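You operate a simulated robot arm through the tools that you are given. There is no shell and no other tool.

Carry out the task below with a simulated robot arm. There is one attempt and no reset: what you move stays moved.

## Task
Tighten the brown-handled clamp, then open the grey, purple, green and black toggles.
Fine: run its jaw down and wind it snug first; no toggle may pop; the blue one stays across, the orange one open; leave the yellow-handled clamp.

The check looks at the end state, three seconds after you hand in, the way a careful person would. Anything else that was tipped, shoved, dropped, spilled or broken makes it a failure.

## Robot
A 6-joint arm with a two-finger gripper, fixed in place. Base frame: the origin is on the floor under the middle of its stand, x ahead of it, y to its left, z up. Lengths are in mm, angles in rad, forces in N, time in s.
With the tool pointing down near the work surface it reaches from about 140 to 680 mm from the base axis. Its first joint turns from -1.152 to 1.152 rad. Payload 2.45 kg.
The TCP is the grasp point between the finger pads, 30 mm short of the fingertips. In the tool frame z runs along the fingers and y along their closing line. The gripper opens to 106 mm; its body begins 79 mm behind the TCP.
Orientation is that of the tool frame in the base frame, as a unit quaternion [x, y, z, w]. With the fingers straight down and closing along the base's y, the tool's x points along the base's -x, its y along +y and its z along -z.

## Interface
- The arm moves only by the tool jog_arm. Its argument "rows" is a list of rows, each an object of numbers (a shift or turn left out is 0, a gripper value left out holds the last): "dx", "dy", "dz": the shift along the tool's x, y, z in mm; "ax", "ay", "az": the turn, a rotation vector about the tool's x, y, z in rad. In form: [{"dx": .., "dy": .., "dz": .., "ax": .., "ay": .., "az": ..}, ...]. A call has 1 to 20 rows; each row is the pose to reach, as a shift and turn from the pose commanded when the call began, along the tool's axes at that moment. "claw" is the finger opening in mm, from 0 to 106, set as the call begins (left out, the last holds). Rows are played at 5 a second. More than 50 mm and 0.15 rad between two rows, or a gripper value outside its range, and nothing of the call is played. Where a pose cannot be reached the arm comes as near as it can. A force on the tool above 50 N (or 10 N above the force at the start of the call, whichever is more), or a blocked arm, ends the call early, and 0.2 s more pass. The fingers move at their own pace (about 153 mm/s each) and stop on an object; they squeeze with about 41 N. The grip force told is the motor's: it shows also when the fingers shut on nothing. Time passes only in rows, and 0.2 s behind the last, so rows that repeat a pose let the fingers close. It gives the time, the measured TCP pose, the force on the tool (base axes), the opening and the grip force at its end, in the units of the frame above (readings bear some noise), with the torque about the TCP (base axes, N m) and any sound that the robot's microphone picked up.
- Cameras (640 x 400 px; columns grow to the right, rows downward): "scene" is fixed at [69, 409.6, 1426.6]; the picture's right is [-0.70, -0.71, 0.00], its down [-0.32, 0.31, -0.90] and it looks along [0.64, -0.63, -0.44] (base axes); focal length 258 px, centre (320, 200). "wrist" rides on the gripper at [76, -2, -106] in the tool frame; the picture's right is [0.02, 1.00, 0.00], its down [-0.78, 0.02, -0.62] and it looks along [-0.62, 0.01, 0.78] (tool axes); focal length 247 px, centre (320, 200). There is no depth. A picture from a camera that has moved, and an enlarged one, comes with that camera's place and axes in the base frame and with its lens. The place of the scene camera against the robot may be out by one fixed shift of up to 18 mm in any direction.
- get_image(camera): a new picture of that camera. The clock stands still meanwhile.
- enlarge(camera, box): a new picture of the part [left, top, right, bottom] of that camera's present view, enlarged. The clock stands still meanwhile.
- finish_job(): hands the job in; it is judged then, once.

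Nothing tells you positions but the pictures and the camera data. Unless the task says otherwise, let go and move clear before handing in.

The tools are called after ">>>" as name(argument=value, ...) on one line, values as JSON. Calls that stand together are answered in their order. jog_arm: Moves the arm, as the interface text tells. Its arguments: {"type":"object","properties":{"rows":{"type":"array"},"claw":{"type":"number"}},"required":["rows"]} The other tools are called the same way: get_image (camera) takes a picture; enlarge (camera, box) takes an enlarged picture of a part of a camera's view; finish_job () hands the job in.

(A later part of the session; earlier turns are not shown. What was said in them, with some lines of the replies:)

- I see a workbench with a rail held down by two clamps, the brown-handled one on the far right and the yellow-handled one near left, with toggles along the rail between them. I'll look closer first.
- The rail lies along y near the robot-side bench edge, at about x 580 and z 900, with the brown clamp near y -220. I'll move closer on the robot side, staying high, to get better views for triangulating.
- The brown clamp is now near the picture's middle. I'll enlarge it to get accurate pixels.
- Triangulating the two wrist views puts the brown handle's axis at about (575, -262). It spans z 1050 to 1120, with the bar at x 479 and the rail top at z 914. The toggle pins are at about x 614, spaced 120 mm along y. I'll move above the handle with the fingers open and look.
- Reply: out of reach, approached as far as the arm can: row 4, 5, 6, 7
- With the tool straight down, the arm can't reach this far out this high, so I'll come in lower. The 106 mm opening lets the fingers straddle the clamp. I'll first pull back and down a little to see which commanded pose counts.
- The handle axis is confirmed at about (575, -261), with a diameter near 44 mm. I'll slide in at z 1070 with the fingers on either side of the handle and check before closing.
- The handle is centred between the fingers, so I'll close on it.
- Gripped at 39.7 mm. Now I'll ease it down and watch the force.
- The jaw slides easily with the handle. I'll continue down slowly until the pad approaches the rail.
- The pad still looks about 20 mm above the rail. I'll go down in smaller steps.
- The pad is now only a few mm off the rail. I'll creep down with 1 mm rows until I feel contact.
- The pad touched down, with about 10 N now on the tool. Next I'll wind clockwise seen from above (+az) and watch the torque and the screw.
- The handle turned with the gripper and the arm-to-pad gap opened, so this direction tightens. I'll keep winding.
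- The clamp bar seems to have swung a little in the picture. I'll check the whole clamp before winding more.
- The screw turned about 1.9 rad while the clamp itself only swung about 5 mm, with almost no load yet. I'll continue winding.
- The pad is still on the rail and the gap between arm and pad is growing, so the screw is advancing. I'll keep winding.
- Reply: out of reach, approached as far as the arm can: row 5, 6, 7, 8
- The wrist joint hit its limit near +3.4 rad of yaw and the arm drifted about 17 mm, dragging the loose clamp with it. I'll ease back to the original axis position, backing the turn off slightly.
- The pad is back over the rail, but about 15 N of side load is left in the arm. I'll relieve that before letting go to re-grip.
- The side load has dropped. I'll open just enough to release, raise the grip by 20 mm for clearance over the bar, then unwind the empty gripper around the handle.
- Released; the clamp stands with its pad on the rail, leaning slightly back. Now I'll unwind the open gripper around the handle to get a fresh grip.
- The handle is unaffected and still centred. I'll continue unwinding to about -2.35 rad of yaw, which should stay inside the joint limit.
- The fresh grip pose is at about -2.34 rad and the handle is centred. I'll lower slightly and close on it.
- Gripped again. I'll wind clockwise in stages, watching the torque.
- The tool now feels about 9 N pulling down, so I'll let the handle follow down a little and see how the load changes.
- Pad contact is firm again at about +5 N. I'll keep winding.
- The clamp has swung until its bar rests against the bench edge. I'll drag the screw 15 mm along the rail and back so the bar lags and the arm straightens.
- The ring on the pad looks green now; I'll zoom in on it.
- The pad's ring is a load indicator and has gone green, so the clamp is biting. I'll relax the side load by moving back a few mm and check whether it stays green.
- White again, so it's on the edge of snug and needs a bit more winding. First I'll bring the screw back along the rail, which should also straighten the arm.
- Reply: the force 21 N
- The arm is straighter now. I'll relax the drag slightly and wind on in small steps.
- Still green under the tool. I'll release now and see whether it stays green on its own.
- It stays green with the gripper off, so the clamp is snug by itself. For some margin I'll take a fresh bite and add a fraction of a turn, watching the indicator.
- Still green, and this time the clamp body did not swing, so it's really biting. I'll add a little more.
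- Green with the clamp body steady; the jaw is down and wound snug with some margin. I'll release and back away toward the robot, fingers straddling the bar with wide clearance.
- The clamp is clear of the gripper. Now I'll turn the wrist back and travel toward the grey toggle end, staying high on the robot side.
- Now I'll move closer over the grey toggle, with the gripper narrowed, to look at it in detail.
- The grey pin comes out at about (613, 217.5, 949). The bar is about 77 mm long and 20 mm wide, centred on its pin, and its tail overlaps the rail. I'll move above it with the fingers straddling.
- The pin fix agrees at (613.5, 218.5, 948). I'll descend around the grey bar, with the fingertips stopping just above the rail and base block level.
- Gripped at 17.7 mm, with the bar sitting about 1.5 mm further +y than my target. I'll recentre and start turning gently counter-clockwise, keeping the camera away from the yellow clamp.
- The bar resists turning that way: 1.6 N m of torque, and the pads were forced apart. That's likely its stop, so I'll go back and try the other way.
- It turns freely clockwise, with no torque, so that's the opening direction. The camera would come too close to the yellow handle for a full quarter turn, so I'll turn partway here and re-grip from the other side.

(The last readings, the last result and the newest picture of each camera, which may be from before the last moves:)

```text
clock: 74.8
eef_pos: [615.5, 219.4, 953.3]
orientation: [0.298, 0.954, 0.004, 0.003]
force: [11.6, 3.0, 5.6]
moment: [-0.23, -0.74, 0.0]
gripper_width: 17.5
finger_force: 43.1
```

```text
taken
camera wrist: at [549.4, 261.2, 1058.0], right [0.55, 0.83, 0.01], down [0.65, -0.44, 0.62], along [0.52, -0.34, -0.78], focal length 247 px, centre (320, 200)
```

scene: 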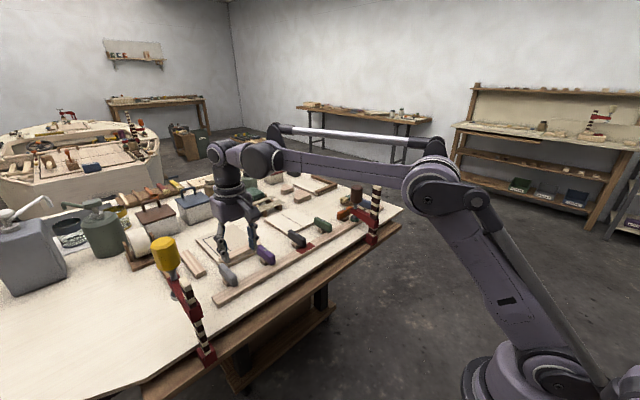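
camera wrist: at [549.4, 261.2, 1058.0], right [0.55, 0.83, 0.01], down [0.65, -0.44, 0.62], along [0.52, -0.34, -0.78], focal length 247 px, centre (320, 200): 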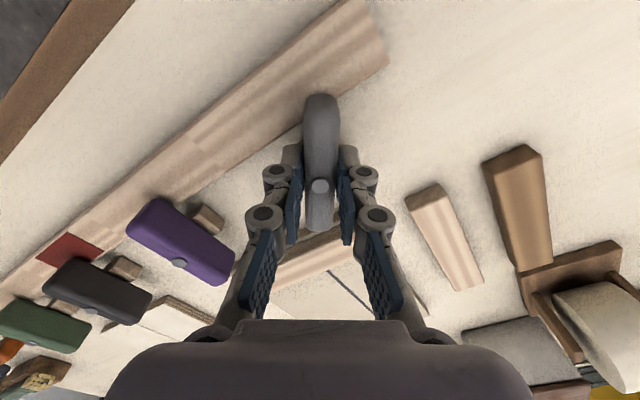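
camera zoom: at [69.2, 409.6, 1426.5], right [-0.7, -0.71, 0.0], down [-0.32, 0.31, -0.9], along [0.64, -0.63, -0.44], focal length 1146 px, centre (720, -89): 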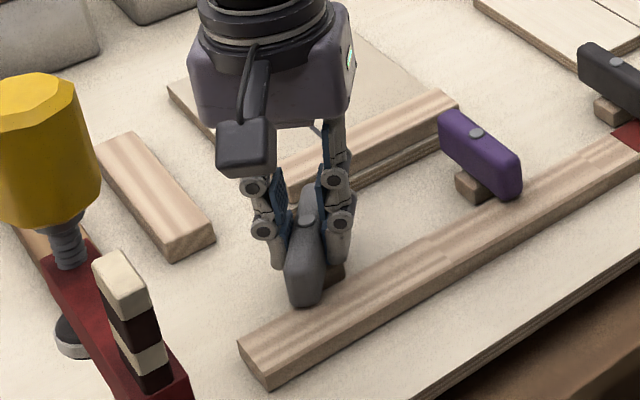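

The grey bar is at about 35° now. I'll release, lift, swing the wrist by half a turn the other way (camera toward +x/-y), and re-grip.

>>> jog_arm(rows=[{"dz": 0}, {"dz": 0}, {"dz": -15}, {"dz": -30}, {"dz": -45}, {"dz": -55}, {"dz": -55}], claw=50)

>>> jog_arm(rows=[{"az": -0.145}, {"az": -0.29}, {"az": -0.435}, {"az": -0.58}, {"az": -0.725}, {"az": -0.87}, {"az": -1.015}, {"az": -1.16}, {"az": -1.305}, {"az": -1.45}, {"az": -1.595}, {"az": -1.74}, {"az": -1.885}, {"az": -2.03}, {"az": -2.175}, {"az": -2.32}, {"az": -2.465}, {"az": -2.61}, {"az": -2.755}, {"az": -2.9}])

>>> get_image(camera="wrist")

>>> enlarge(camera="scene", box=[190, 220, 270, 310])

```text
clock: 76.4
eef_pos: [615.6, 220.0, 1006.4]
orientation: [0.298, 0.955, 0.003, 0.002]
force: [0.1, 0.3, 1.0]
moment: [-0.03, 0.04, -0.03]
gripper_width: 50.2
finger_force: 0.1
```

```text
clock: 80.6
eef_pos: [614.8, 219.6, 1007.7]
orientation: [0.912, -0.409, 0.003, -0.003]
force: [-0.2, -0.1, -0.7]
moment: [0.0, 0.0, 0.05]
gripper_width: 50.0
finger_force: 0.1
```

```text
taken
camera wrist: at [664.7, 162.1, 1113.7], right [-0.73, -0.68, -0.01], down [-0.54, 0.57, 0.62], along [-0.42, 0.46, -0.78], focal length 247 px, centre (320, 200)
```

wrist: 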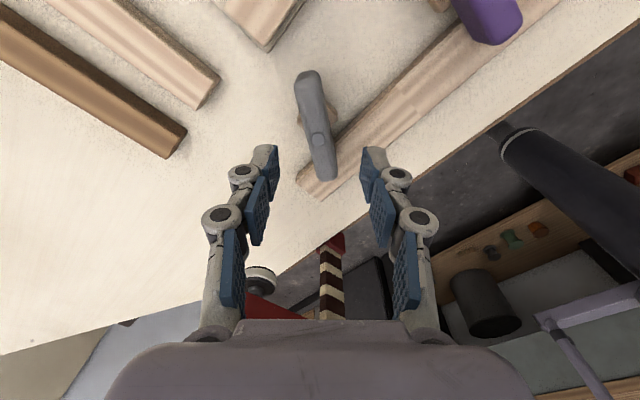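

```text
4.44 times, centred on (230, 265) of scene
camera zoom: at [69.0, 409.6, 1426.6], right [-0.7, -0.71, 0.0], down [-0.32, 0.31, -0.9], along [0.64, -0.63, -0.44], focal length 1146 px, centre (720, -89)
```

zoom: 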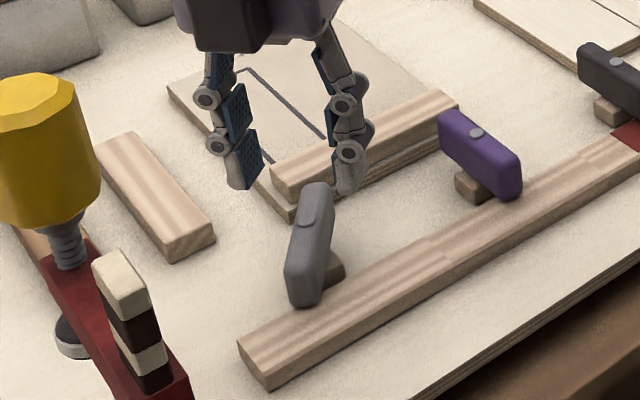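

The grey bar stayed at about 0.6 rad. I'll align the gripper with it, descend and grip.

>>> jog_arm(rows=[{"az": -0.12}, {"az": -0.24}, {"az": -0.24, "dz": 12}, {"az": -0.24, "dz": 25}, {"az": -0.24, "dz": 25}], claw=50)

>>> get_image(camera="wrist")

```text
clock: 81.8
eef_pos: [616.2, 218.8, 981.4]
orientation: [0.955, -0.297, 0.003, -0.003]
force: [-0.1, -0.4, 0.2]
moment: [0.01, 0.02, 0.02]
gripper_width: 50.0
finger_force: 0.1
```

```text
taken
camera wrist: at [677.5, 176.0, 1088.4], right [-0.55, -0.83, -0.01], down [-0.66, 0.43, 0.62], along [-0.51, 0.35, -0.78], focal length 247 px, centre (320, 200)
```

wrist: 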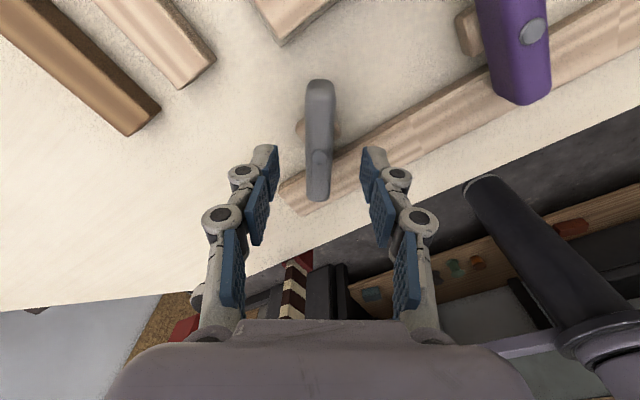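

>>> jog_arm(rows=[{"dz": 10}, {"dz": 20}, {"dz": 28}, {"dz": 28}], claw=50)

>>> jog_arm(rows=[{"dz": 0}, {"dz": 0}, {"dz": 0}], claw=8)

>>> get_image(camera="wrist")

```text
clock: 82.8
eef_pos: [614.3, 219.9, 954.6]
orientation: [0.955, -0.298, 0.002, -0.003]
force: [0.1, 1.1, -0.8]
moment: [0.0, -0.01, 0.02]
gripper_width: 50.0
finger_force: 0.1
```

```text
clock: 83.6
eef_pos: [616.1, 220.6, 955.0]
orientation: [0.954, -0.298, 0.002, -0.004]
force: [7.4, 4.4, 6.4]
moment: [0.22, -0.11, -0.02]
gripper_width: 17.9
finger_force: 43.3
```

```text
taken
camera wrist: at [677.2, 176.7, 1061.4], right [-0.55, -0.83, -0.01], down [-0.66, 0.43, 0.62], along [-0.51, 0.35, -0.78], focal length 247 px, centre (320, 200)
```

wrist: 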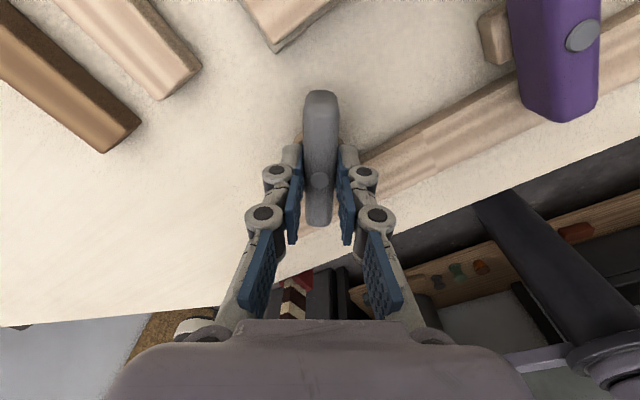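

Gripped. Now I'll rotate the remaining ~0.96 rad to bring the bar parallel with the rail.

>>> jog_arm(rows=[{"az": 0.1}, {"az": 0.2}, {"az": 0.3}, {"az": 0.4}, {"az": 0.5}, {"az": 0.6}, {"az": 0.7}, {"az": 0.8}, {"az": 0.88}, {"az": 0.965}])

>>> get_image(camera="wrist")

>>> enlarge(camera="scene", box=[190, 220, 270, 310])

```text
clock: 85.8
eef_pos: [615.9, 219.9, 954.5]
orientation: [-0.707, 0.707, -0.001, 0.005]
force: [15.1, 7.7, 20.9]
moment: [-0.55, -0.5, 0.26]
gripper_width: 17.7
finger_force: 43.2
```

```text
taken
camera wrist: at [614.9, 142.5, 1060.6], right [-1.0, -0.02, -0.01], down [-0.02, 0.78, 0.63], along [-0.01, 0.63, -0.78], focal length 247 px, centre (320, 200)
```

wrist: 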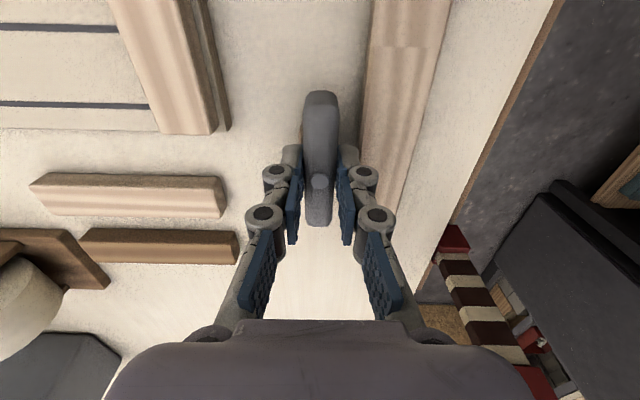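

```text
4.44 times, centred on (230, 265) of scene
camera zoom: at [69.0, 409.7, 1426.5], right [-0.7, -0.71, 0.0], down [-0.32, 0.31, -0.9], along [0.64, -0.63, -0.44], focal length 1146 px, centre (720, -89)
```

zoom: 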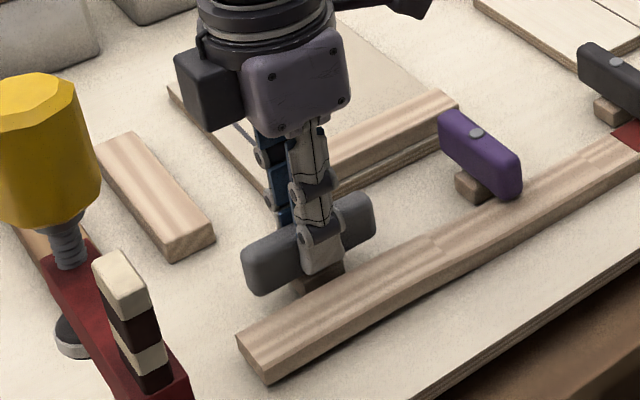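

Grey is parallel to the rail, so it's open, and the rail end has sprung up slightly as expected. I'll release and lift, then check everything.

>>> jog_arm(rows=[{"dz": 0}, {"dz": 0}, {"dz": -15}, {"dz": -30}, {"dz": -45}, {"dz": -60}, {"dz": -60}], claw=50)

>>> get_image(camera="scene")

>>> enlarge(camera="scene", box=[200, 180, 400, 310])

>>> get_image(camera="wrist")

```text
clock: 87.4
eef_pos: [613.2, 219.8, 1013.4]
orientation: [-0.707, 0.708, 0.0, 0.004]
force: [-0.4, 0.7, -0.1]
moment: [0.01, 0.0, -0.02]
gripper_width: 50.0
finger_force: 0.0
```

```text
taken
```

scene: 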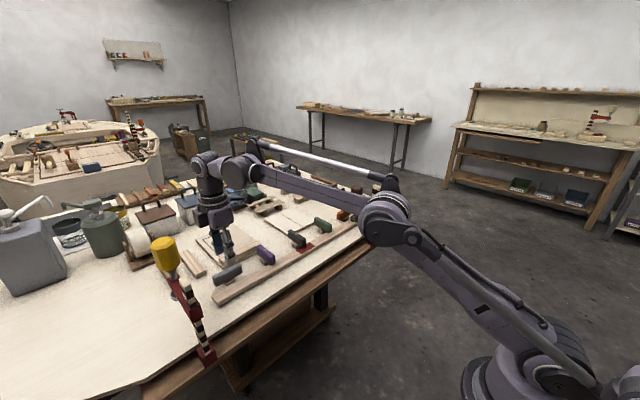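

```text
3.08 times, centred on (300, 245) of scene
camera zoom: at [69.0, 409.6, 1426.6], right [-0.7, -0.71, 0.0], down [-0.32, 0.31, -0.9], along [0.64, -0.63, -0.44], focal length 794 px, centre (382, 62)
```

zoom: 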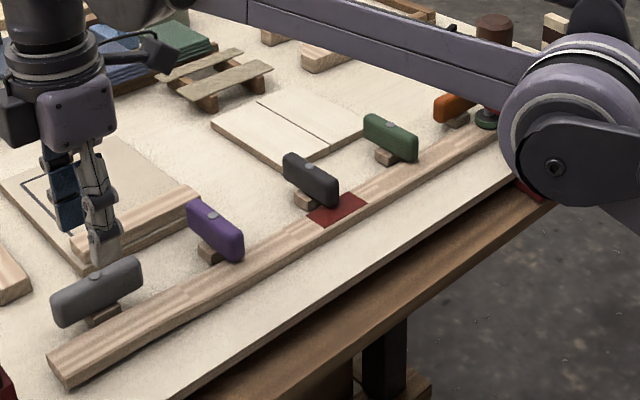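

```text
taken
camera wrist: at [613.2, 141.7, 1120.6], right [-1.0, -0.02, 0.0], down [-0.02, 0.78, 0.62], along [-0.01, 0.62, -0.78], focal length 247 px, centre (320, 200)
```

wrist: 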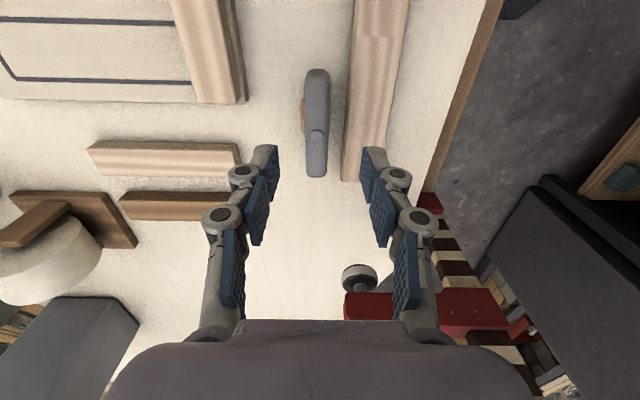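

Grey is open and the brown clamp's pad is still green. Next is purple, 120 mm along the rail.

>>> jog_arm(rows=[{"dx": 11, "az": 0.14}, {"dx": 22, "az": 0.28}, {"dx": 33, "az": 0.42}, {"dx": 44, "az": 0.56}, {"dx": 55, "az": 0.7}, {"dx": 66, "az": 0.84}, {"dx": 77, "az": 0.98}, {"dx": 88, "az": 1.12}, {"dx": 99, "az": 1.26}, {"dx": 110, "az": 1.4}, {"dx": 120, "az": 1.5}, {"dx": 121, "az": 1.571}, {"dx": 121, "az": 1.571}], claw=50)

>>> get_image(camera="wrist")

>>> enlarge(camera="wrist", box=[240, 60, 400, 220])

```text
clock: 90.2
eef_pos: [614.1, 98.5, 1013.1]
orientation: [0.002, 1.0, 0.003, 0.003]
force: [0.4, 1.5, 0.1]
moment: [0.0, 0.02, -0.02]
gripper_width: 49.9
finger_force: 0.0
```

```text
taken
camera wrist: at [536.2, 95.9, 1119.7], right [-0.02, 1.0, 0.0], down [0.78, 0.01, 0.63], along [0.62, 0.02, -0.78], focal length 247 px, centre (320, 200)
```

wrist: 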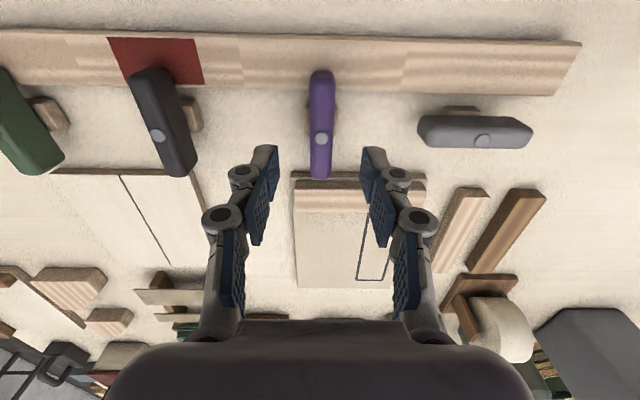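

```text
2.50 times, centred on (320, 140) of wrist
camera zoom: at [536.2, 95.9, 1119.7], right [-0.02, 1.0, 0.0], down [0.78, 0.01, 0.63], along [0.62, 0.02, -0.78], focal length 617 px, centre (320, 350)
```

zoom: 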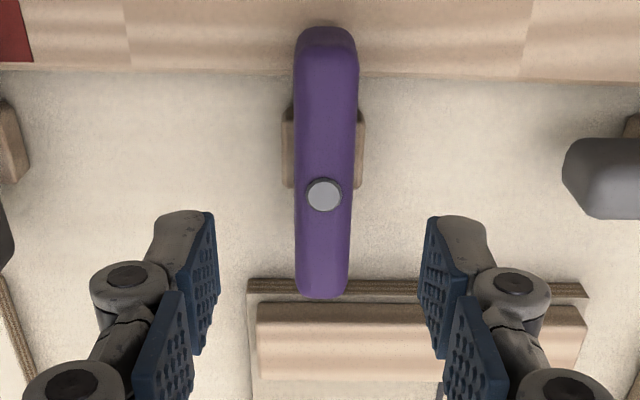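

The purple pin is at about (613.5, 100). I'll align and descend around it.

>>> jog_arm(rows=[{"dy": 1, "dz": 12}, {"dy": 1.8, "dz": 24}, {"dy": 1.8, "dz": 36}, {"dy": 1.8, "dz": 48}, {"dy": 1.8, "dz": 56}, {"dy": 1.8, "dz": 60}, {"dy": 1.8, "dz": 60}], claw=50)

>>> jog_arm(rows=[{"dz": 0}, {"dz": 0}, {"dz": 0}], claw=8)

>>> get_image(camera="wrist")

>>> enlarge(camera="scene", box=[220, 210, 310, 290])

```text
clock: 91.8
eef_pos: [614.7, 100.2, 953.1]
orientation: [0.0, 1.0, 0.003, 0.003]
force: [0.1, -0.3, 0.8]
moment: [-0.03, 0.0, -0.02]
gripper_width: 49.8
finger_force: 0.0
```

```text
clock: 92.6
eef_pos: [614.2, 99.9, 953.7]
orientation: [0.001, 1.0, 0.002, 0.003]
force: [-0.4, -7.2, 1.5]
moment: [-0.21, -0.05, 0.02]
gripper_width: 17.8
finger_force: 42.9
```

```text
taken
camera wrist: at [537.0, 97.4, 1059.8], right [-0.02, 1.0, 0.0], down [0.78, 0.01, 0.62], along [0.62, 0.01, -0.78], focal length 247 px, centre (320, 200)
```

wrist: 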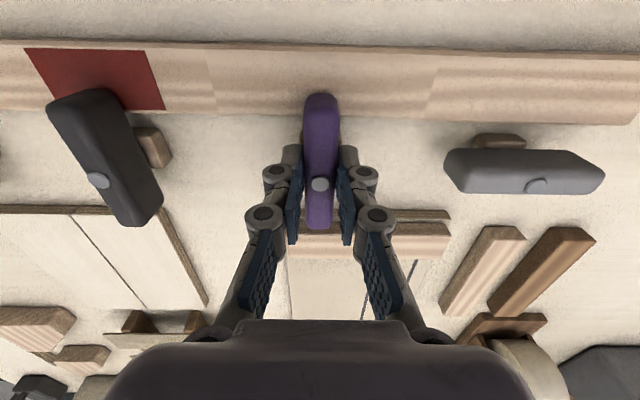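

```text
5.00 times, centred on (265, 250) of scene
camera zoom: at [69.0, 409.4, 1426.6], right [-0.7, -0.71, 0.0], down [-0.32, 0.31, -0.9], along [0.64, -0.63, -0.45], focal length 1290 px, centre (595, -50)
```

zoom: 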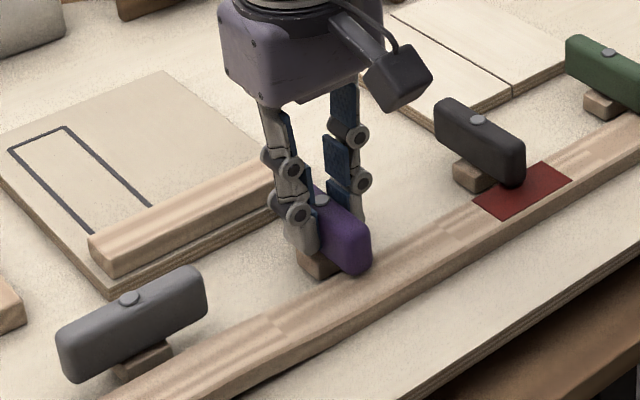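

Gripped. I'll start the clockwise turn gently.

>>> jog_arm(rows=[{"dy": -0.8}, {"dy": -0.8, "az": 0.07}, {"dy": -0.8, "az": 0.14}, {"dy": -0.8, "az": 0.21}, {"dy": -0.8, "az": 0.28}, {"dy": -0.8, "az": 0.35}])

>>> enlarge(camera="scene", box=[220, 210, 310, 290])

```text
clock: 94.0
eef_pos: [615.0, 99.7, 953.5]
orientation: [0.175, 0.985, 0.003, 0.003]
force: [4.7, -0.9, 5.6]
moment: [-0.42, -1.25, -0.01]
gripper_width: 17.6
finger_force: 43.1
```

```text
5.00 times, centred on (265, 250) of scene
camera zoom: at [69.0, 409.6, 1426.6], right [-0.7, -0.71, 0.0], down [-0.32, 0.31, -0.9], along [0.64, -0.63, -0.44], focal length 1290 px, centre (595, -50)
```

zoom: 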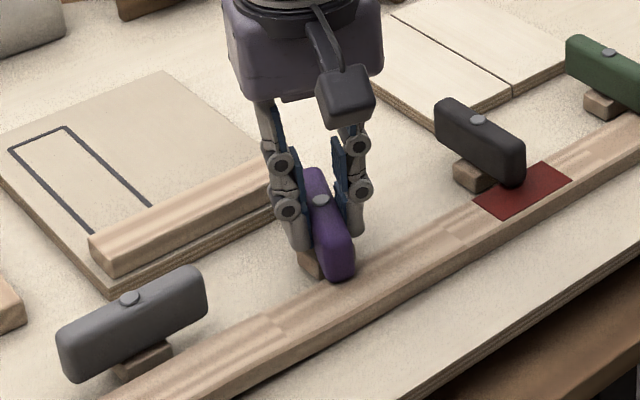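

>>> jog_arm(rows=[{"az": 0.1}, {"az": 0.2}, {"az": 0.3}, {"az": 0.4}, {"az": 0.5}, {"az": 0.6}, {"az": 0.7}, {"az": 0.8}, {"az": 0.9}, {"az": 1.0}, {"az": 1.1}, {"az": 1.22}])

>>> enlarge(camera="scene", box=[220, 210, 310, 290])

>>> get_image(camera="wrist")

```text
clock: 96.6
eef_pos: [615.5, 100.4, 952.2]
orientation: [0.708, 0.707, 0.005, 0.001]
force: [15.0, 8.7, 12.4]
moment: [-0.69, -0.42, 0.16]
gripper_width: 17.9
finger_force: 43.2
```

```text
5.00 times, centred on (265, 250) of scene
camera zoom: at [69.1, 409.8, 1426.5], right [-0.7, -0.71, 0.0], down [-0.32, 0.31, -0.9], along [0.64, -0.63, -0.44], focal length 1290 px, centre (595, -50)
```

zoom: 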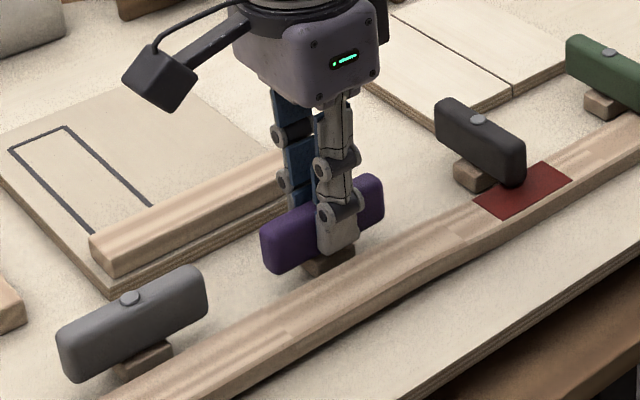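

```text
taken
camera wrist: at [612.0, 175.7, 1060.5], right [1.0, 0.02, 0.01], down [0.01, -0.79, 0.62], along [0.02, -0.62, -0.79], focal length 247 px, centre (320, 200)
```

wrist: 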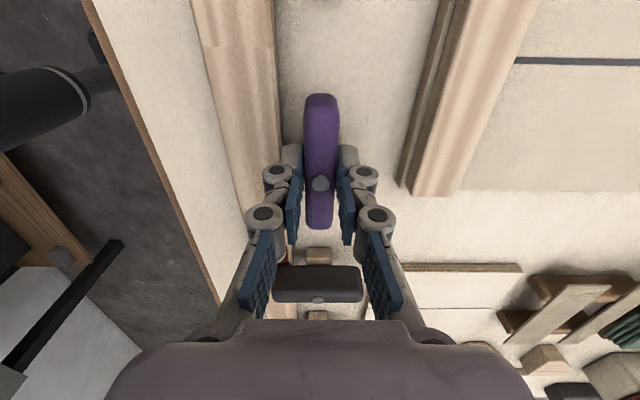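

Purple is parallel to the rail. I'll release and lift, then check the clamp's indicator and the remaining toggles.

>>> jog_arm(rows=[{"dz": 0}, {"dz": 0}, {"dz": -15}, {"dz": -30}, {"dz": -45}, {"dz": -60}, {"dz": -60}], claw=50)

>>> enlarge(camera="scene", box=[200, 180, 400, 310])

>>> get_image(camera="wrist")

```text
clock: 98.2
eef_pos: [613.9, 99.5, 1013.8]
orientation: [0.707, 0.707, 0.004, 0.001]
force: [-0.1, 0.1, -1.0]
moment: [-0.01, -0.02, 0.0]
gripper_width: 50.0
finger_force: 0.2
```

```text
3.08 times, centred on (300, 245) of scene
camera zoom: at [69.0, 409.6, 1426.6], right [-0.7, -0.71, 0.0], down [-0.32, 0.31, -0.9], along [0.64, -0.63, -0.44], focal length 794 px, centre (382, 62)
```

zoom: 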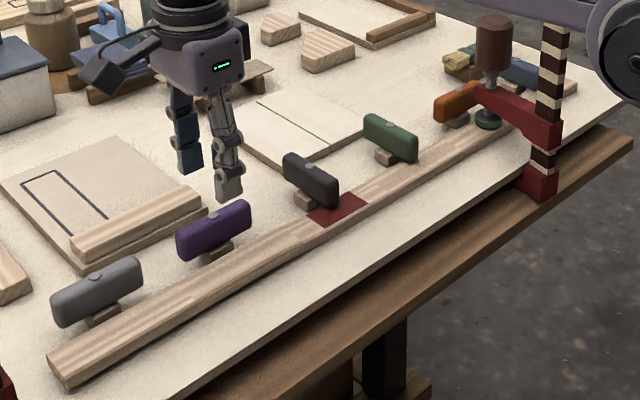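

```text
taken
camera wrist: at [611.3, 175.2, 1121.2], right [1.0, 0.02, 0.0], down [0.01, -0.79, 0.62], along [0.02, -0.62, -0.79], focal length 247 px, centre (320, 200)
```

wrist: 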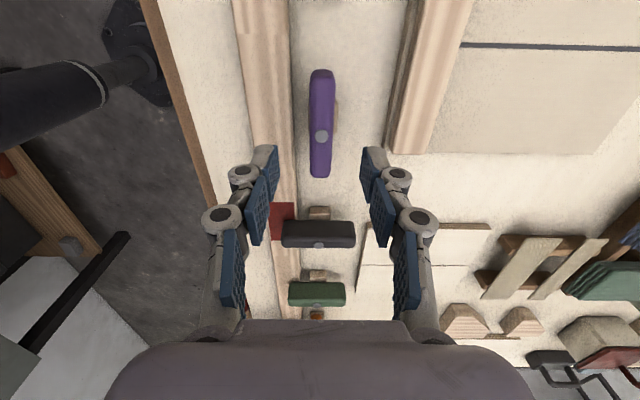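

Purple is open, nothing popped, and the clamp pad is still green. Next is green, at about y -140.

>>> jog_arm(rows=[{"dx": -20, "az": -0.13}, {"dx": -40, "az": -0.26}, {"dx": -60, "az": -0.39}, {"dx": -80, "az": -0.52}, {"dx": -100, "az": -0.65}, {"dx": -120, "az": -0.78}, {"dx": -140, "az": -0.91}, {"dx": -160, "az": -1.04}, {"dx": -180, "az": -1.17}, {"dx": -200, "az": -1.3}, {"dx": -220, "az": -1.43}, {"dx": -240, "az": -1.571}, {"dx": -240, "az": -1.571}], claw=50)

>>> get_image(camera="wrist")

>>> enlarge(camera="wrist", box=[240, 60, 400, 220])

```text
clock: 101.0
eef_pos: [614.2, -140.7, 1012.9]
orientation: [-0.001, 1.0, 0.002, 0.002]
force: [-0.3, 0.0, -0.9]
moment: [-0.04, 0.01, -0.01]
gripper_width: 50.2
finger_force: 0.0
```

```text
taken
camera wrist: at [536.6, -143.7, 1118.4], right [-0.02, 1.0, 0.0], down [0.78, 0.02, 0.63], along [0.62, 0.02, -0.78], focal length 247 px, centre (320, 200)
```

wrist: 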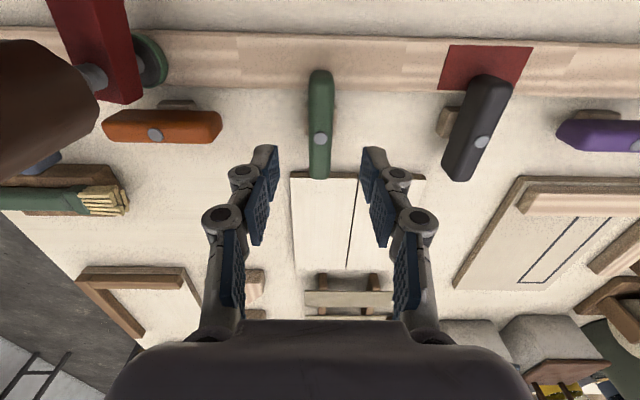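

```text
2.50 times, centred on (320, 140) of wrist
camera zoom: at [536.6, -143.7, 1118.4], right [-0.02, 1.0, 0.0], down [0.78, 0.02, 0.63], along [0.62, 0.02, -0.78], focal length 617 px, centre (320, 350)
```

zoom: 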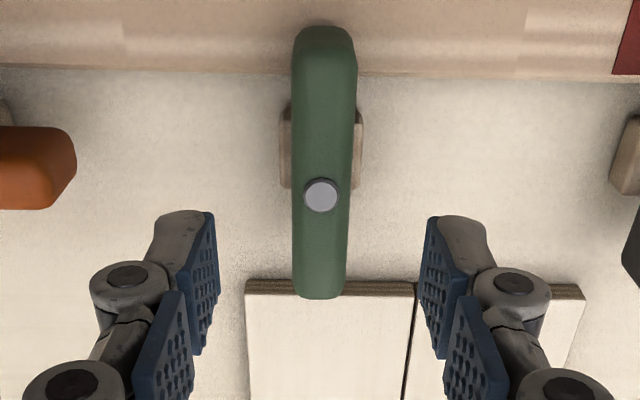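

Aligned over green. Descending and gripping.

>>> jog_arm(rows=[{"dy": 0.3, "dz": 12}, {"dy": 0.3, "dz": 24}, {"dy": 0.3, "dz": 36}, {"dy": 0.3, "dz": 48}, {"dy": 0.3, "dz": 56}, {"dy": 0.3, "dz": 60}, {"dy": 0.3, "dz": 60}], claw=50)

>>> jog_arm(rows=[{"dz": 0}, {"dz": 0}, {"dz": 0}], claw=8)

>>> enlarge(camera="scene", box=[280, 180, 380, 260])

```text
clock: 102.6
eef_pos: [614.6, -138.1, 952.0]
orientation: [0.0, 1.0, 0.003, 0.002]
force: [-0.6, 0.5, 0.4]
moment: [0.02, -0.02, -0.01]
gripper_width: 50.1
finger_force: 0.1
```

```text
clock: 103.4
eef_pos: [614.6, -139.4, 952.5]
orientation: [0.0, 1.0, 0.001, 0.003]
force: [1.7, -4.3, 4.8]
moment: [-0.12, 0.0, -0.02]
gripper_width: 17.4
finger_force: 43.2
```

```text
5.00 times, centred on (330, 220) of scene
camera zoom: at [69.0, 409.5, 1426.6], right [-0.7, -0.71, 0.0], down [-0.32, 0.31, -0.9], along [0.64, -0.63, -0.44], focal length 1290 px, centre (270, 100)
```

zoom: 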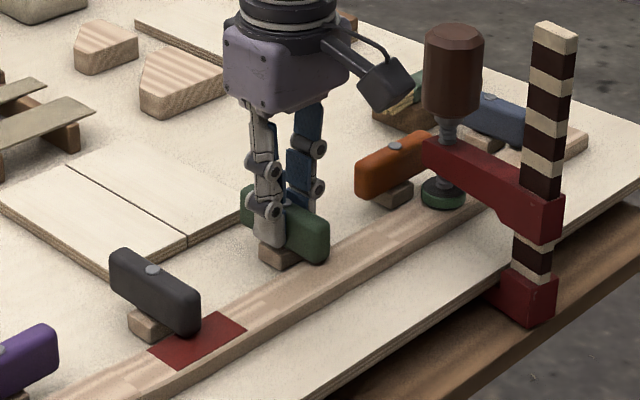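

Gripped on green with the clamp pad still green. I'll turn it clockwise.

>>> jog_arm(rows=[{"dy": -0.5}, {"dy": -0.5, "az": 0.07}, {"dy": -0.5, "az": 0.14}, {"dy": -0.5, "az": 0.21}, {"dy": -0.5, "az": 0.28}, {"dy": -0.5, "az": 0.35}])

>>> enlarge(camera="scene", box=[280, 180, 380, 260])

```text
clock: 104.8
eef_pos: [614.8, -139.6, 952.7]
orientation: [0.175, 0.985, 0.003, 0.003]
force: [11.8, -1.0, 17.9]
moment: [0.39, 0.66, 0.0]
gripper_width: 17.4
finger_force: 43.5
```

```text
5.00 times, centred on (330, 220) of scene
camera zoom: at [69.0, 409.6, 1426.5], right [-0.7, -0.71, 0.0], down [-0.32, 0.31, -0.9], along [0.64, -0.63, -0.44], focal length 1290 px, centre (270, 100)
```

zoom: 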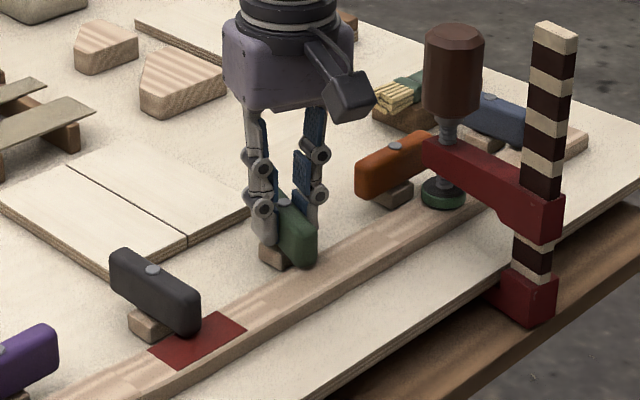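

>>> jog_arm(rows=[{"az": 0.1}, {"az": 0.2}, {"az": 0.3}, {"az": 0.4}, {"az": 0.5}, {"az": 0.6}, {"az": 0.7}, {"az": 0.8}, {"az": 0.9}, {"az": 1.0}, {"az": 1.1}, {"az": 1.22}])

>>> enlarge(camera="scene", box=[280, 180, 380, 260])

>>> get_image(camera="wrist")

```text
clock: 107.4
eef_pos: [615.1, -139.6, 951.7]
orientation: [0.707, 0.707, 0.005, 0.0]
force: [16.9, 12.0, 18.2]
moment: [-0.7, -0.45, 0.02]
gripper_width: 17.7
finger_force: 42.3
```

```text
5.00 times, centred on (330, 220) of scene
camera zoom: at [69.1, 410.0, 1426.4], right [-0.7, -0.71, 0.0], down [-0.32, 0.31, -0.9], along [0.64, -0.63, -0.44], focal length 1290 px, centre (270, 100)
```

zoom: 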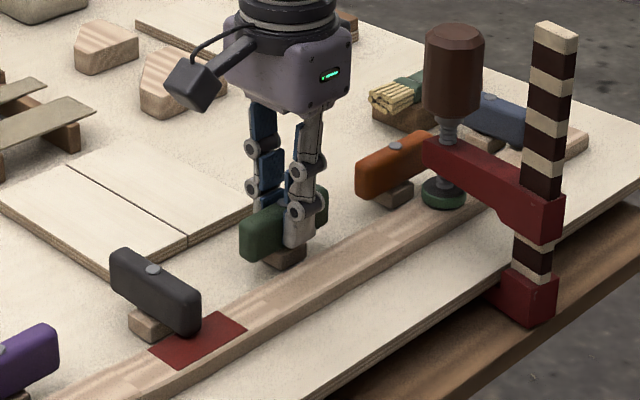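

```text
taken
camera wrist: at [611.9, -64.0, 1059.5], right [1.0, 0.02, 0.01], down [0.01, -0.79, 0.62], along [0.02, -0.62, -0.79], focal length 247 px, centre (320, 200)
```

wrist: 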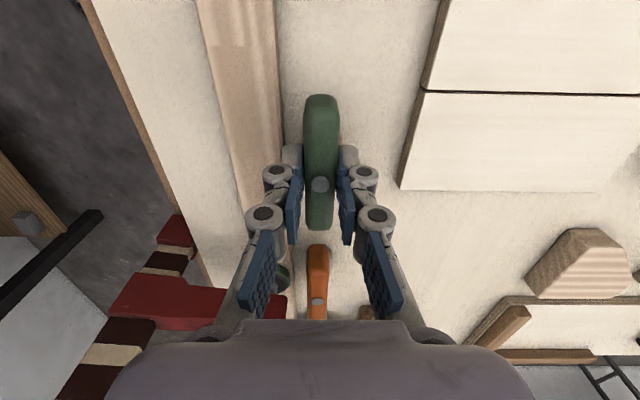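

Green is now parallel to the rail. I'll release, lift and verify.

>>> jog_arm(rows=[{"dz": 0}, {"dz": 0}, {"dz": -15}, {"dz": -30}, {"dz": -45}, {"dz": -60}, {"dz": -60}], claw=50)

>>> enlarge(camera="scene", box=[200, 180, 400, 310])

>>> enlarge(camera="scene", box=[340, 190, 390, 230])

```text
clock: 109.0
eef_pos: [615.9, -139.0, 1013.0]
orientation: [0.706, 0.708, 0.004, 0.0]
force: [0.4, 0.5, -0.2]
moment: [-0.01, -0.01, -0.01]
gripper_width: 50.1
finger_force: 0.0
```

```text
3.08 times, centred on (300, 245) of scene
camera zoom: at [69.0, 409.6, 1426.6], right [-0.7, -0.71, 0.0], down [-0.32, 0.31, -0.9], along [0.64, -0.63, -0.44], focal length 794 px, centre (382, 62)
```

zoom: 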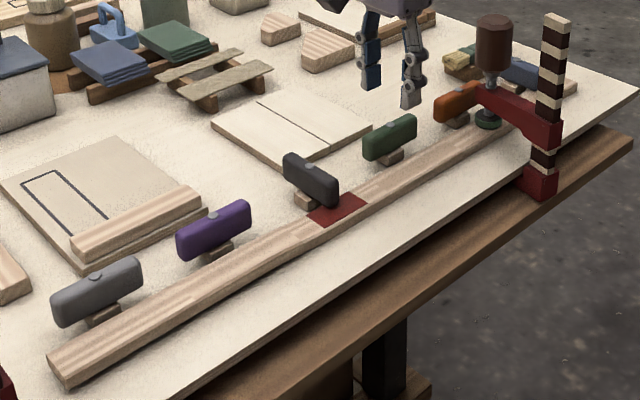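

```text
10.00 times, centred on (365, 210) of scene
camera zoom: at [69.0, 409.6, 1426.6], right [-0.7, -0.71, 0.0], down [-0.32, 0.31, -0.9], along [0.64, -0.63, -0.44], focal length 2580 px, centre (-130, 100)
```

zoom: 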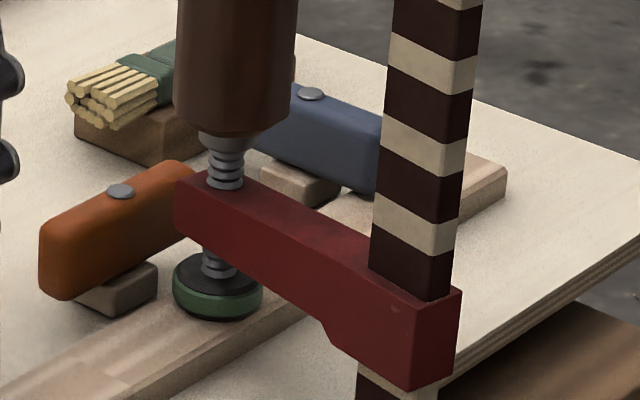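

Green is open and the pad is still green. Last is black, at about y -20.

>>> jog_arm(rows=[{"dx": 10, "az": -0.13}, {"dx": 20, "az": -0.26}, {"dx": 30, "az": -0.39}, {"dx": 40, "az": -0.52}, {"dx": 50, "az": -0.65}, {"dx": 60, "az": -0.78}, {"dx": 70, "az": -0.91}, {"dx": 80, "az": -1.04}, {"dx": 90, "az": -1.17}, {"dx": 100, "az": -1.3}, {"dx": 110, "az": -1.43}, {"dx": 119, "az": -1.571}, {"dx": 119, "az": -1.571}], claw=50)

>>> get_image(camera="wrist")

>>> enlarge(camera="wrist", box=[240, 60, 400, 220])

```text
clock: 111.8
eef_pos: [613.8, -21.8, 1013.2]
orientation: [-0.001, 1.0, 0.002, 0.003]
force: [-0.4, -0.6, -0.8]
moment: [0.0, 0.0, -0.01]
gripper_width: 50.1
finger_force: 0.0
```

```text
taken
camera wrist: at [536.5, -24.4, 1119.1], right [-0.03, 1.0, 0.0], down [0.78, 0.02, 0.63], along [0.62, 0.02, -0.78], focal length 247 px, centre (320, 200)
```

wrist: 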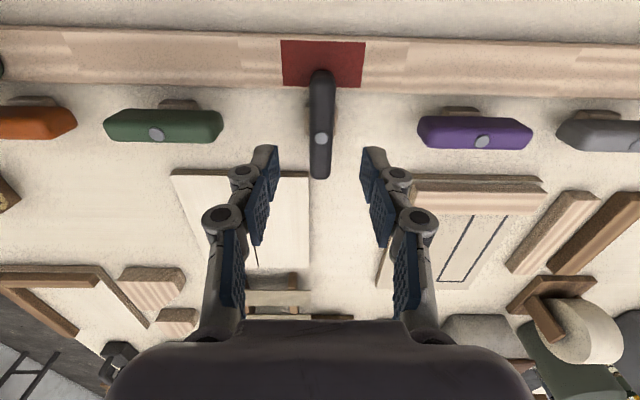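

```text
2.50 times, centred on (320, 140) of wrist
camera zoom: at [536.5, -24.4, 1119.1], right [-0.03, 1.0, 0.0], down [0.78, 0.02, 0.63], along [0.62, 0.02, -0.78], focal length 617 px, centre (320, 350)
```

zoom: 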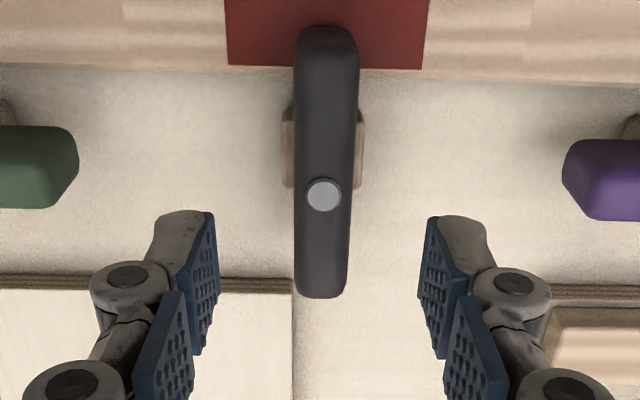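

>>> jog_arm(rows=[{"dy": 0.8, "dz": 12}, {"dy": 0.8, "dz": 24}, {"dy": 0.8, "dz": 36}, {"dy": 0.8, "dz": 48}, {"dy": 0.8, "dz": 56}, {"dy": 0.8, "dz": 60}, {"dy": 0.8, "dz": 60}], claw=50)

>>> jog_arm(rows=[{"dz": 0}, {"dz": 0}, {"dz": 0}], claw=8)

>>> enlarge(camera="scene", box=[250, 190, 350, 280])

```text
clock: 113.4
eef_pos: [615.9, -20.1, 952.6]
orientation: [-0.001, 1.0, 0.003, 0.003]
force: [0.8, 0.1, -1.0]
moment: [-0.01, 0.02, 0.01]
gripper_width: 49.7
finger_force: 0.0
```

```text
clock: 114.2
eef_pos: [613.5, -20.2, 952.4]
orientation: [0.0, 1.0, 0.002, 0.003]
force: [1.0, -3.6, 3.7]
moment: [-0.11, 0.0, -0.02]
gripper_width: 17.7
finger_force: 43.3
```

```text
4.44 times, centred on (300, 235) of scene
camera zoom: at [69.0, 409.5, 1426.6], right [-0.7, -0.71, 0.0], down [-0.32, 0.31, -0.9], along [0.64, -0.63, -0.44], focal length 1146 px, centre (409, 44)
```

zoom: 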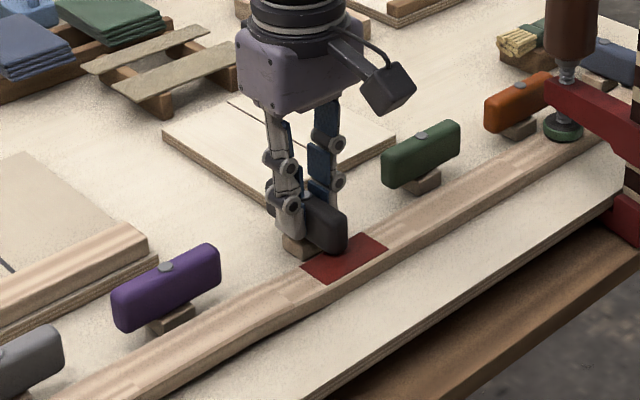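

Gripped on black. I'll turn it slowly clockwise, since the rail is carrying some spring here.

>>> jog_arm(rows=[{"dy": -0.3}, {"dy": -0.3, "az": 0.06}, {"dy": -0.3, "az": 0.12}, {"dy": -0.3, "az": 0.18}, {"dy": -0.3, "az": 0.24}, {"dy": -0.3, "az": 0.3}, {"dy": -0.3, "az": 0.36}])

>>> enlarge(camera="scene", box=[250, 190, 350, 280])

```text
clock: 115.8
eef_pos: [616.0, -19.6, 951.9]
orientation: [0.179, 0.984, 0.003, 0.001]
force: [-4.6, 7.6, -3.6]
moment: [-0.13, -0.68, 0.06]
gripper_width: 17.8
finger_force: 43.3
```

```text
4.44 times, centred on (300, 235) of scene
camera zoom: at [68.9, 409.8, 1426.5], right [-0.7, -0.71, 0.0], down [-0.32, 0.31, -0.9], along [0.64, -0.63, -0.44], focal length 1146 px, centre (409, 44)
```

zoom: 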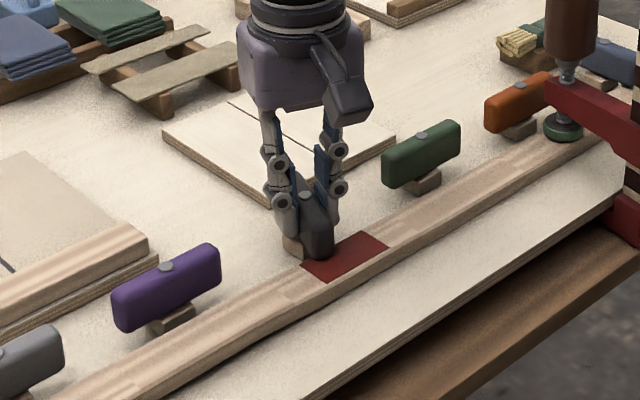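

>>> jog_arm(rows=[{"az": 0.08}, {"az": 0.16}, {"az": 0.24}, {"az": 0.32}, {"az": 0.4}, {"az": 0.48}, {"az": 0.56}, {"az": 0.64}, {"az": 0.72}, {"az": 0.8}, {"az": 0.88}, {"az": 0.96}, {"az": 1.04}, {"az": 1.12}, {"az": 1.21}])

>>> enlarge(camera="scene", box=[250, 190, 350, 280])

>>> get_image(camera="wrist")

```text
clock: 119.0
eef_pos: [615.6, -19.2, 953.7]
orientation: [0.706, 0.708, 0.004, 0.002]
force: [14.1, 16.6, 6.8]
moment: [-0.58, -0.32, 0.02]
gripper_width: 17.4
finger_force: 42.8
```

```text
4.44 times, centred on (300, 235) of scene
camera zoom: at [69.3, 410.0, 1426.4], right [-0.7, -0.71, 0.0], down [-0.32, 0.31, -0.9], along [0.64, -0.63, -0.44], focal length 1146 px, centre (409, 44)
```

zoom: 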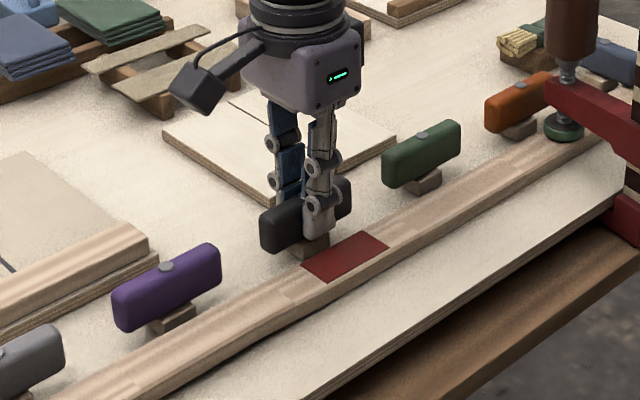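

```text
taken
camera wrist: at [611.9, 56.2, 1059.9], right [1.0, 0.02, 0.01], down [0.01, -0.79, 0.62], along [0.02, -0.62, -0.79], focal length 247 px, centre (320, 200)
```

wrist: 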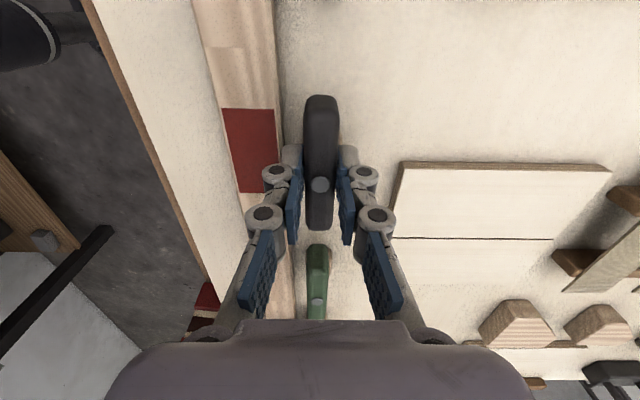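

Black is parallel to the rail. I'll release, lift and verify everything.

>>> jog_arm(rows=[{"dz": 0}, {"dz": 0}, {"dz": -15}, {"dz": -30}, {"dz": -45}, {"dz": -65}, {"dz": -85}, {"dz": -85}], claw=50)

>>> enlarge(camera="scene", box=[200, 180, 400, 310])

>>> enlarge(camera="scene", box=[340, 190, 390, 230])

>>> get_image(camera="wrist")

```text
clock: 120.8
eef_pos: [614.7, -21.7, 1038.5]
orientation: [0.706, 0.708, 0.004, 0.0]
force: [0.6, 0.5, 0.7]
moment: [0.0, 0.06, 0.0]
gripper_width: 50.2
finger_force: 0.0
```

```text
3.08 times, centred on (300, 245) of scene
camera zoom: at [69.0, 409.6, 1426.6], right [-0.7, -0.71, 0.0], down [-0.32, 0.31, -0.9], along [0.64, -0.63, -0.44], focal length 794 px, centre (382, 62)
```

zoom: 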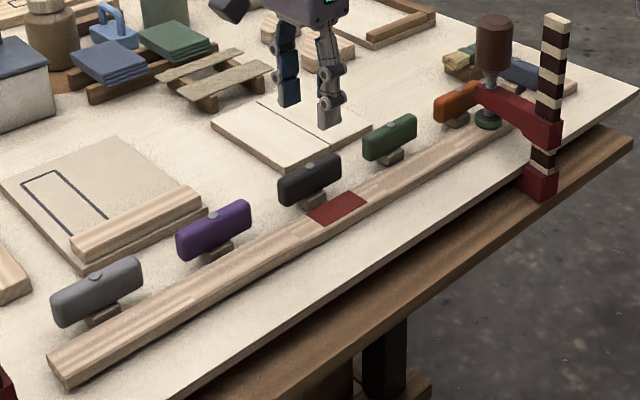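

```text
10.00 times, centred on (365, 210) of scene
camera zoom: at [69.0, 409.6, 1426.6], right [-0.7, -0.71, 0.0], down [-0.32, 0.31, -0.9], along [0.64, -0.63, -0.44], focal length 2580 px, centre (-130, 100)
```

zoom: 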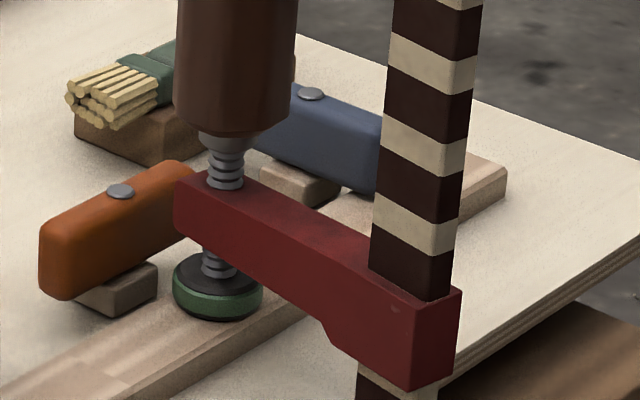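

```text
taken
camera wrist: at [611.0, 53.6, 1145.8], right [1.0, 0.02, 0.0], down [0.02, -0.79, 0.62], along [0.02, -0.62, -0.79], focal length 247 px, centre (320, 200)
```

wrist: 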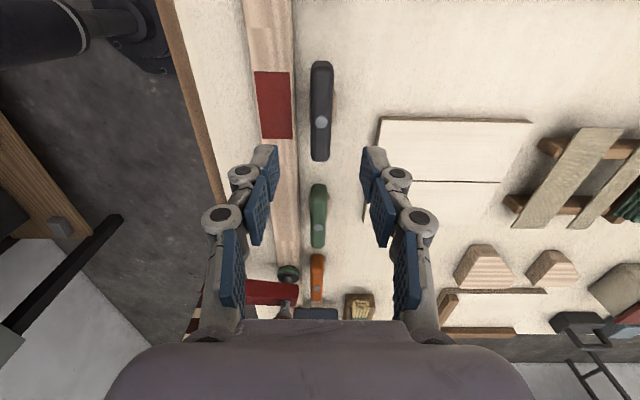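

All four toggles are open, blue is still across, orange is open, and the brown clamp's pad is green. I'll back the arm off clear of the bench and take a final look.

>>> jog_arm(rows=[{"dy": -10, "dz": -25}, {"dy": -40, "dz": -55}, {"dy": -75, "dz": -80}, {"dy": -110, "dz": -105}, {"dy": -145, "dz": -130}, {"dy": -180, "dz": -155}, {"dy": -210, "dz": -175}, {"dy": -210, "dz": -175}], claw=80)

>>> get_image(camera="scene")

>>> enlarge(camera="scene", box=[310, 150, 410, 250])

>>> enlarge(camera="scene", box=[200, 180, 400, 310])

```text
clock: 122.6
eef_pos: [404.0, -22.1, 1210.5]
orientation: [0.707, 0.708, 0.003, 0.0]
force: [-0.1, -0.1, -0.2]
moment: [0.01, -0.02, 0.03]
gripper_width: 80.5
finger_force: 0.0
```

```text
taken
```

scene: 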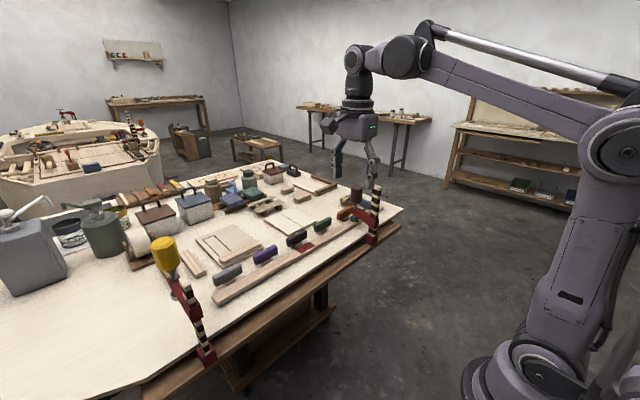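

```text
4.00 times, centred on (360, 200) of scene
camera zoom: at [69.0, 409.6, 1426.6], right [-0.7, -0.71, 0.0], down [-0.32, 0.31, -0.9], along [0.64, -0.63, -0.44], focal length 1032 px, centre (160, 200)
```

zoom: 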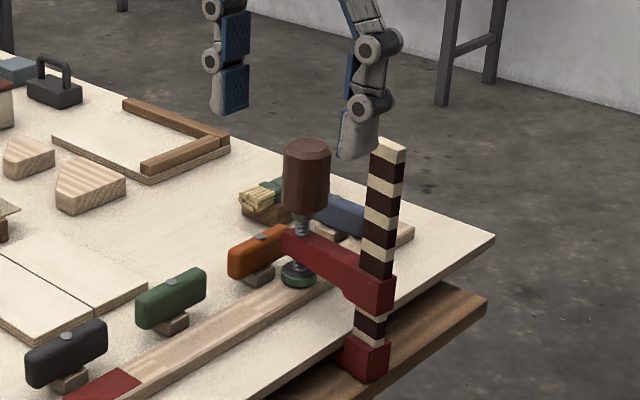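

```text
3.08 times, centred on (300, 245) of scene
camera zoom: at [69.0, 409.6, 1426.6], right [-0.7, -0.71, 0.0], down [-0.32, 0.31, -0.9], along [0.64, -0.63, -0.44], focal length 794 px, centre (382, 62)
```

zoom: 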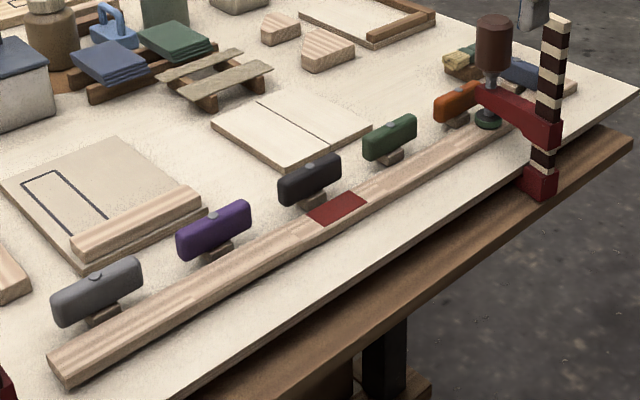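

Grey, purple, green and black are all parallel to the rail, blue is still across, and orange is still open. The yellow clamp hasn't been touched, and the brown clamp's pad sits on the rail with its indicator green. The arm is clear of the bench, so I'm handing in.

>>> finish_job()

```text
The job is handed in.
```

The brown-handled clamp is tight on the rail, and the grey, purple, green and black toggles are open. I've handed the job in, but no verdict has come back.

- **Clamp:** I ran its jaw down until the pad touched the rail, then wound it snug. The ring on the pad turned green and stayed green through every toggle opening and in the last pictures. While loose, the clamp swung and slid a little, so it now sits turned slightly and about 6 mm further along the rail than it started.
- **Toggles:** I opened them in the order you listed, each a quarter turn clockwise until parallel with the rail. None of them popped. I first tried turning grey the wrong way; it resisted and I backed off, and it then opened normally.
- **Left alone:** Blue is still across, orange is still open, and I didn't touch the yellow-handled clamp. Nothing else on the bench looked moved in the final pictures.
- **Rail:** The grey end of the rail sprang up slightly as the toggles opened.

The gripper is open and the arm is clear of the bench.
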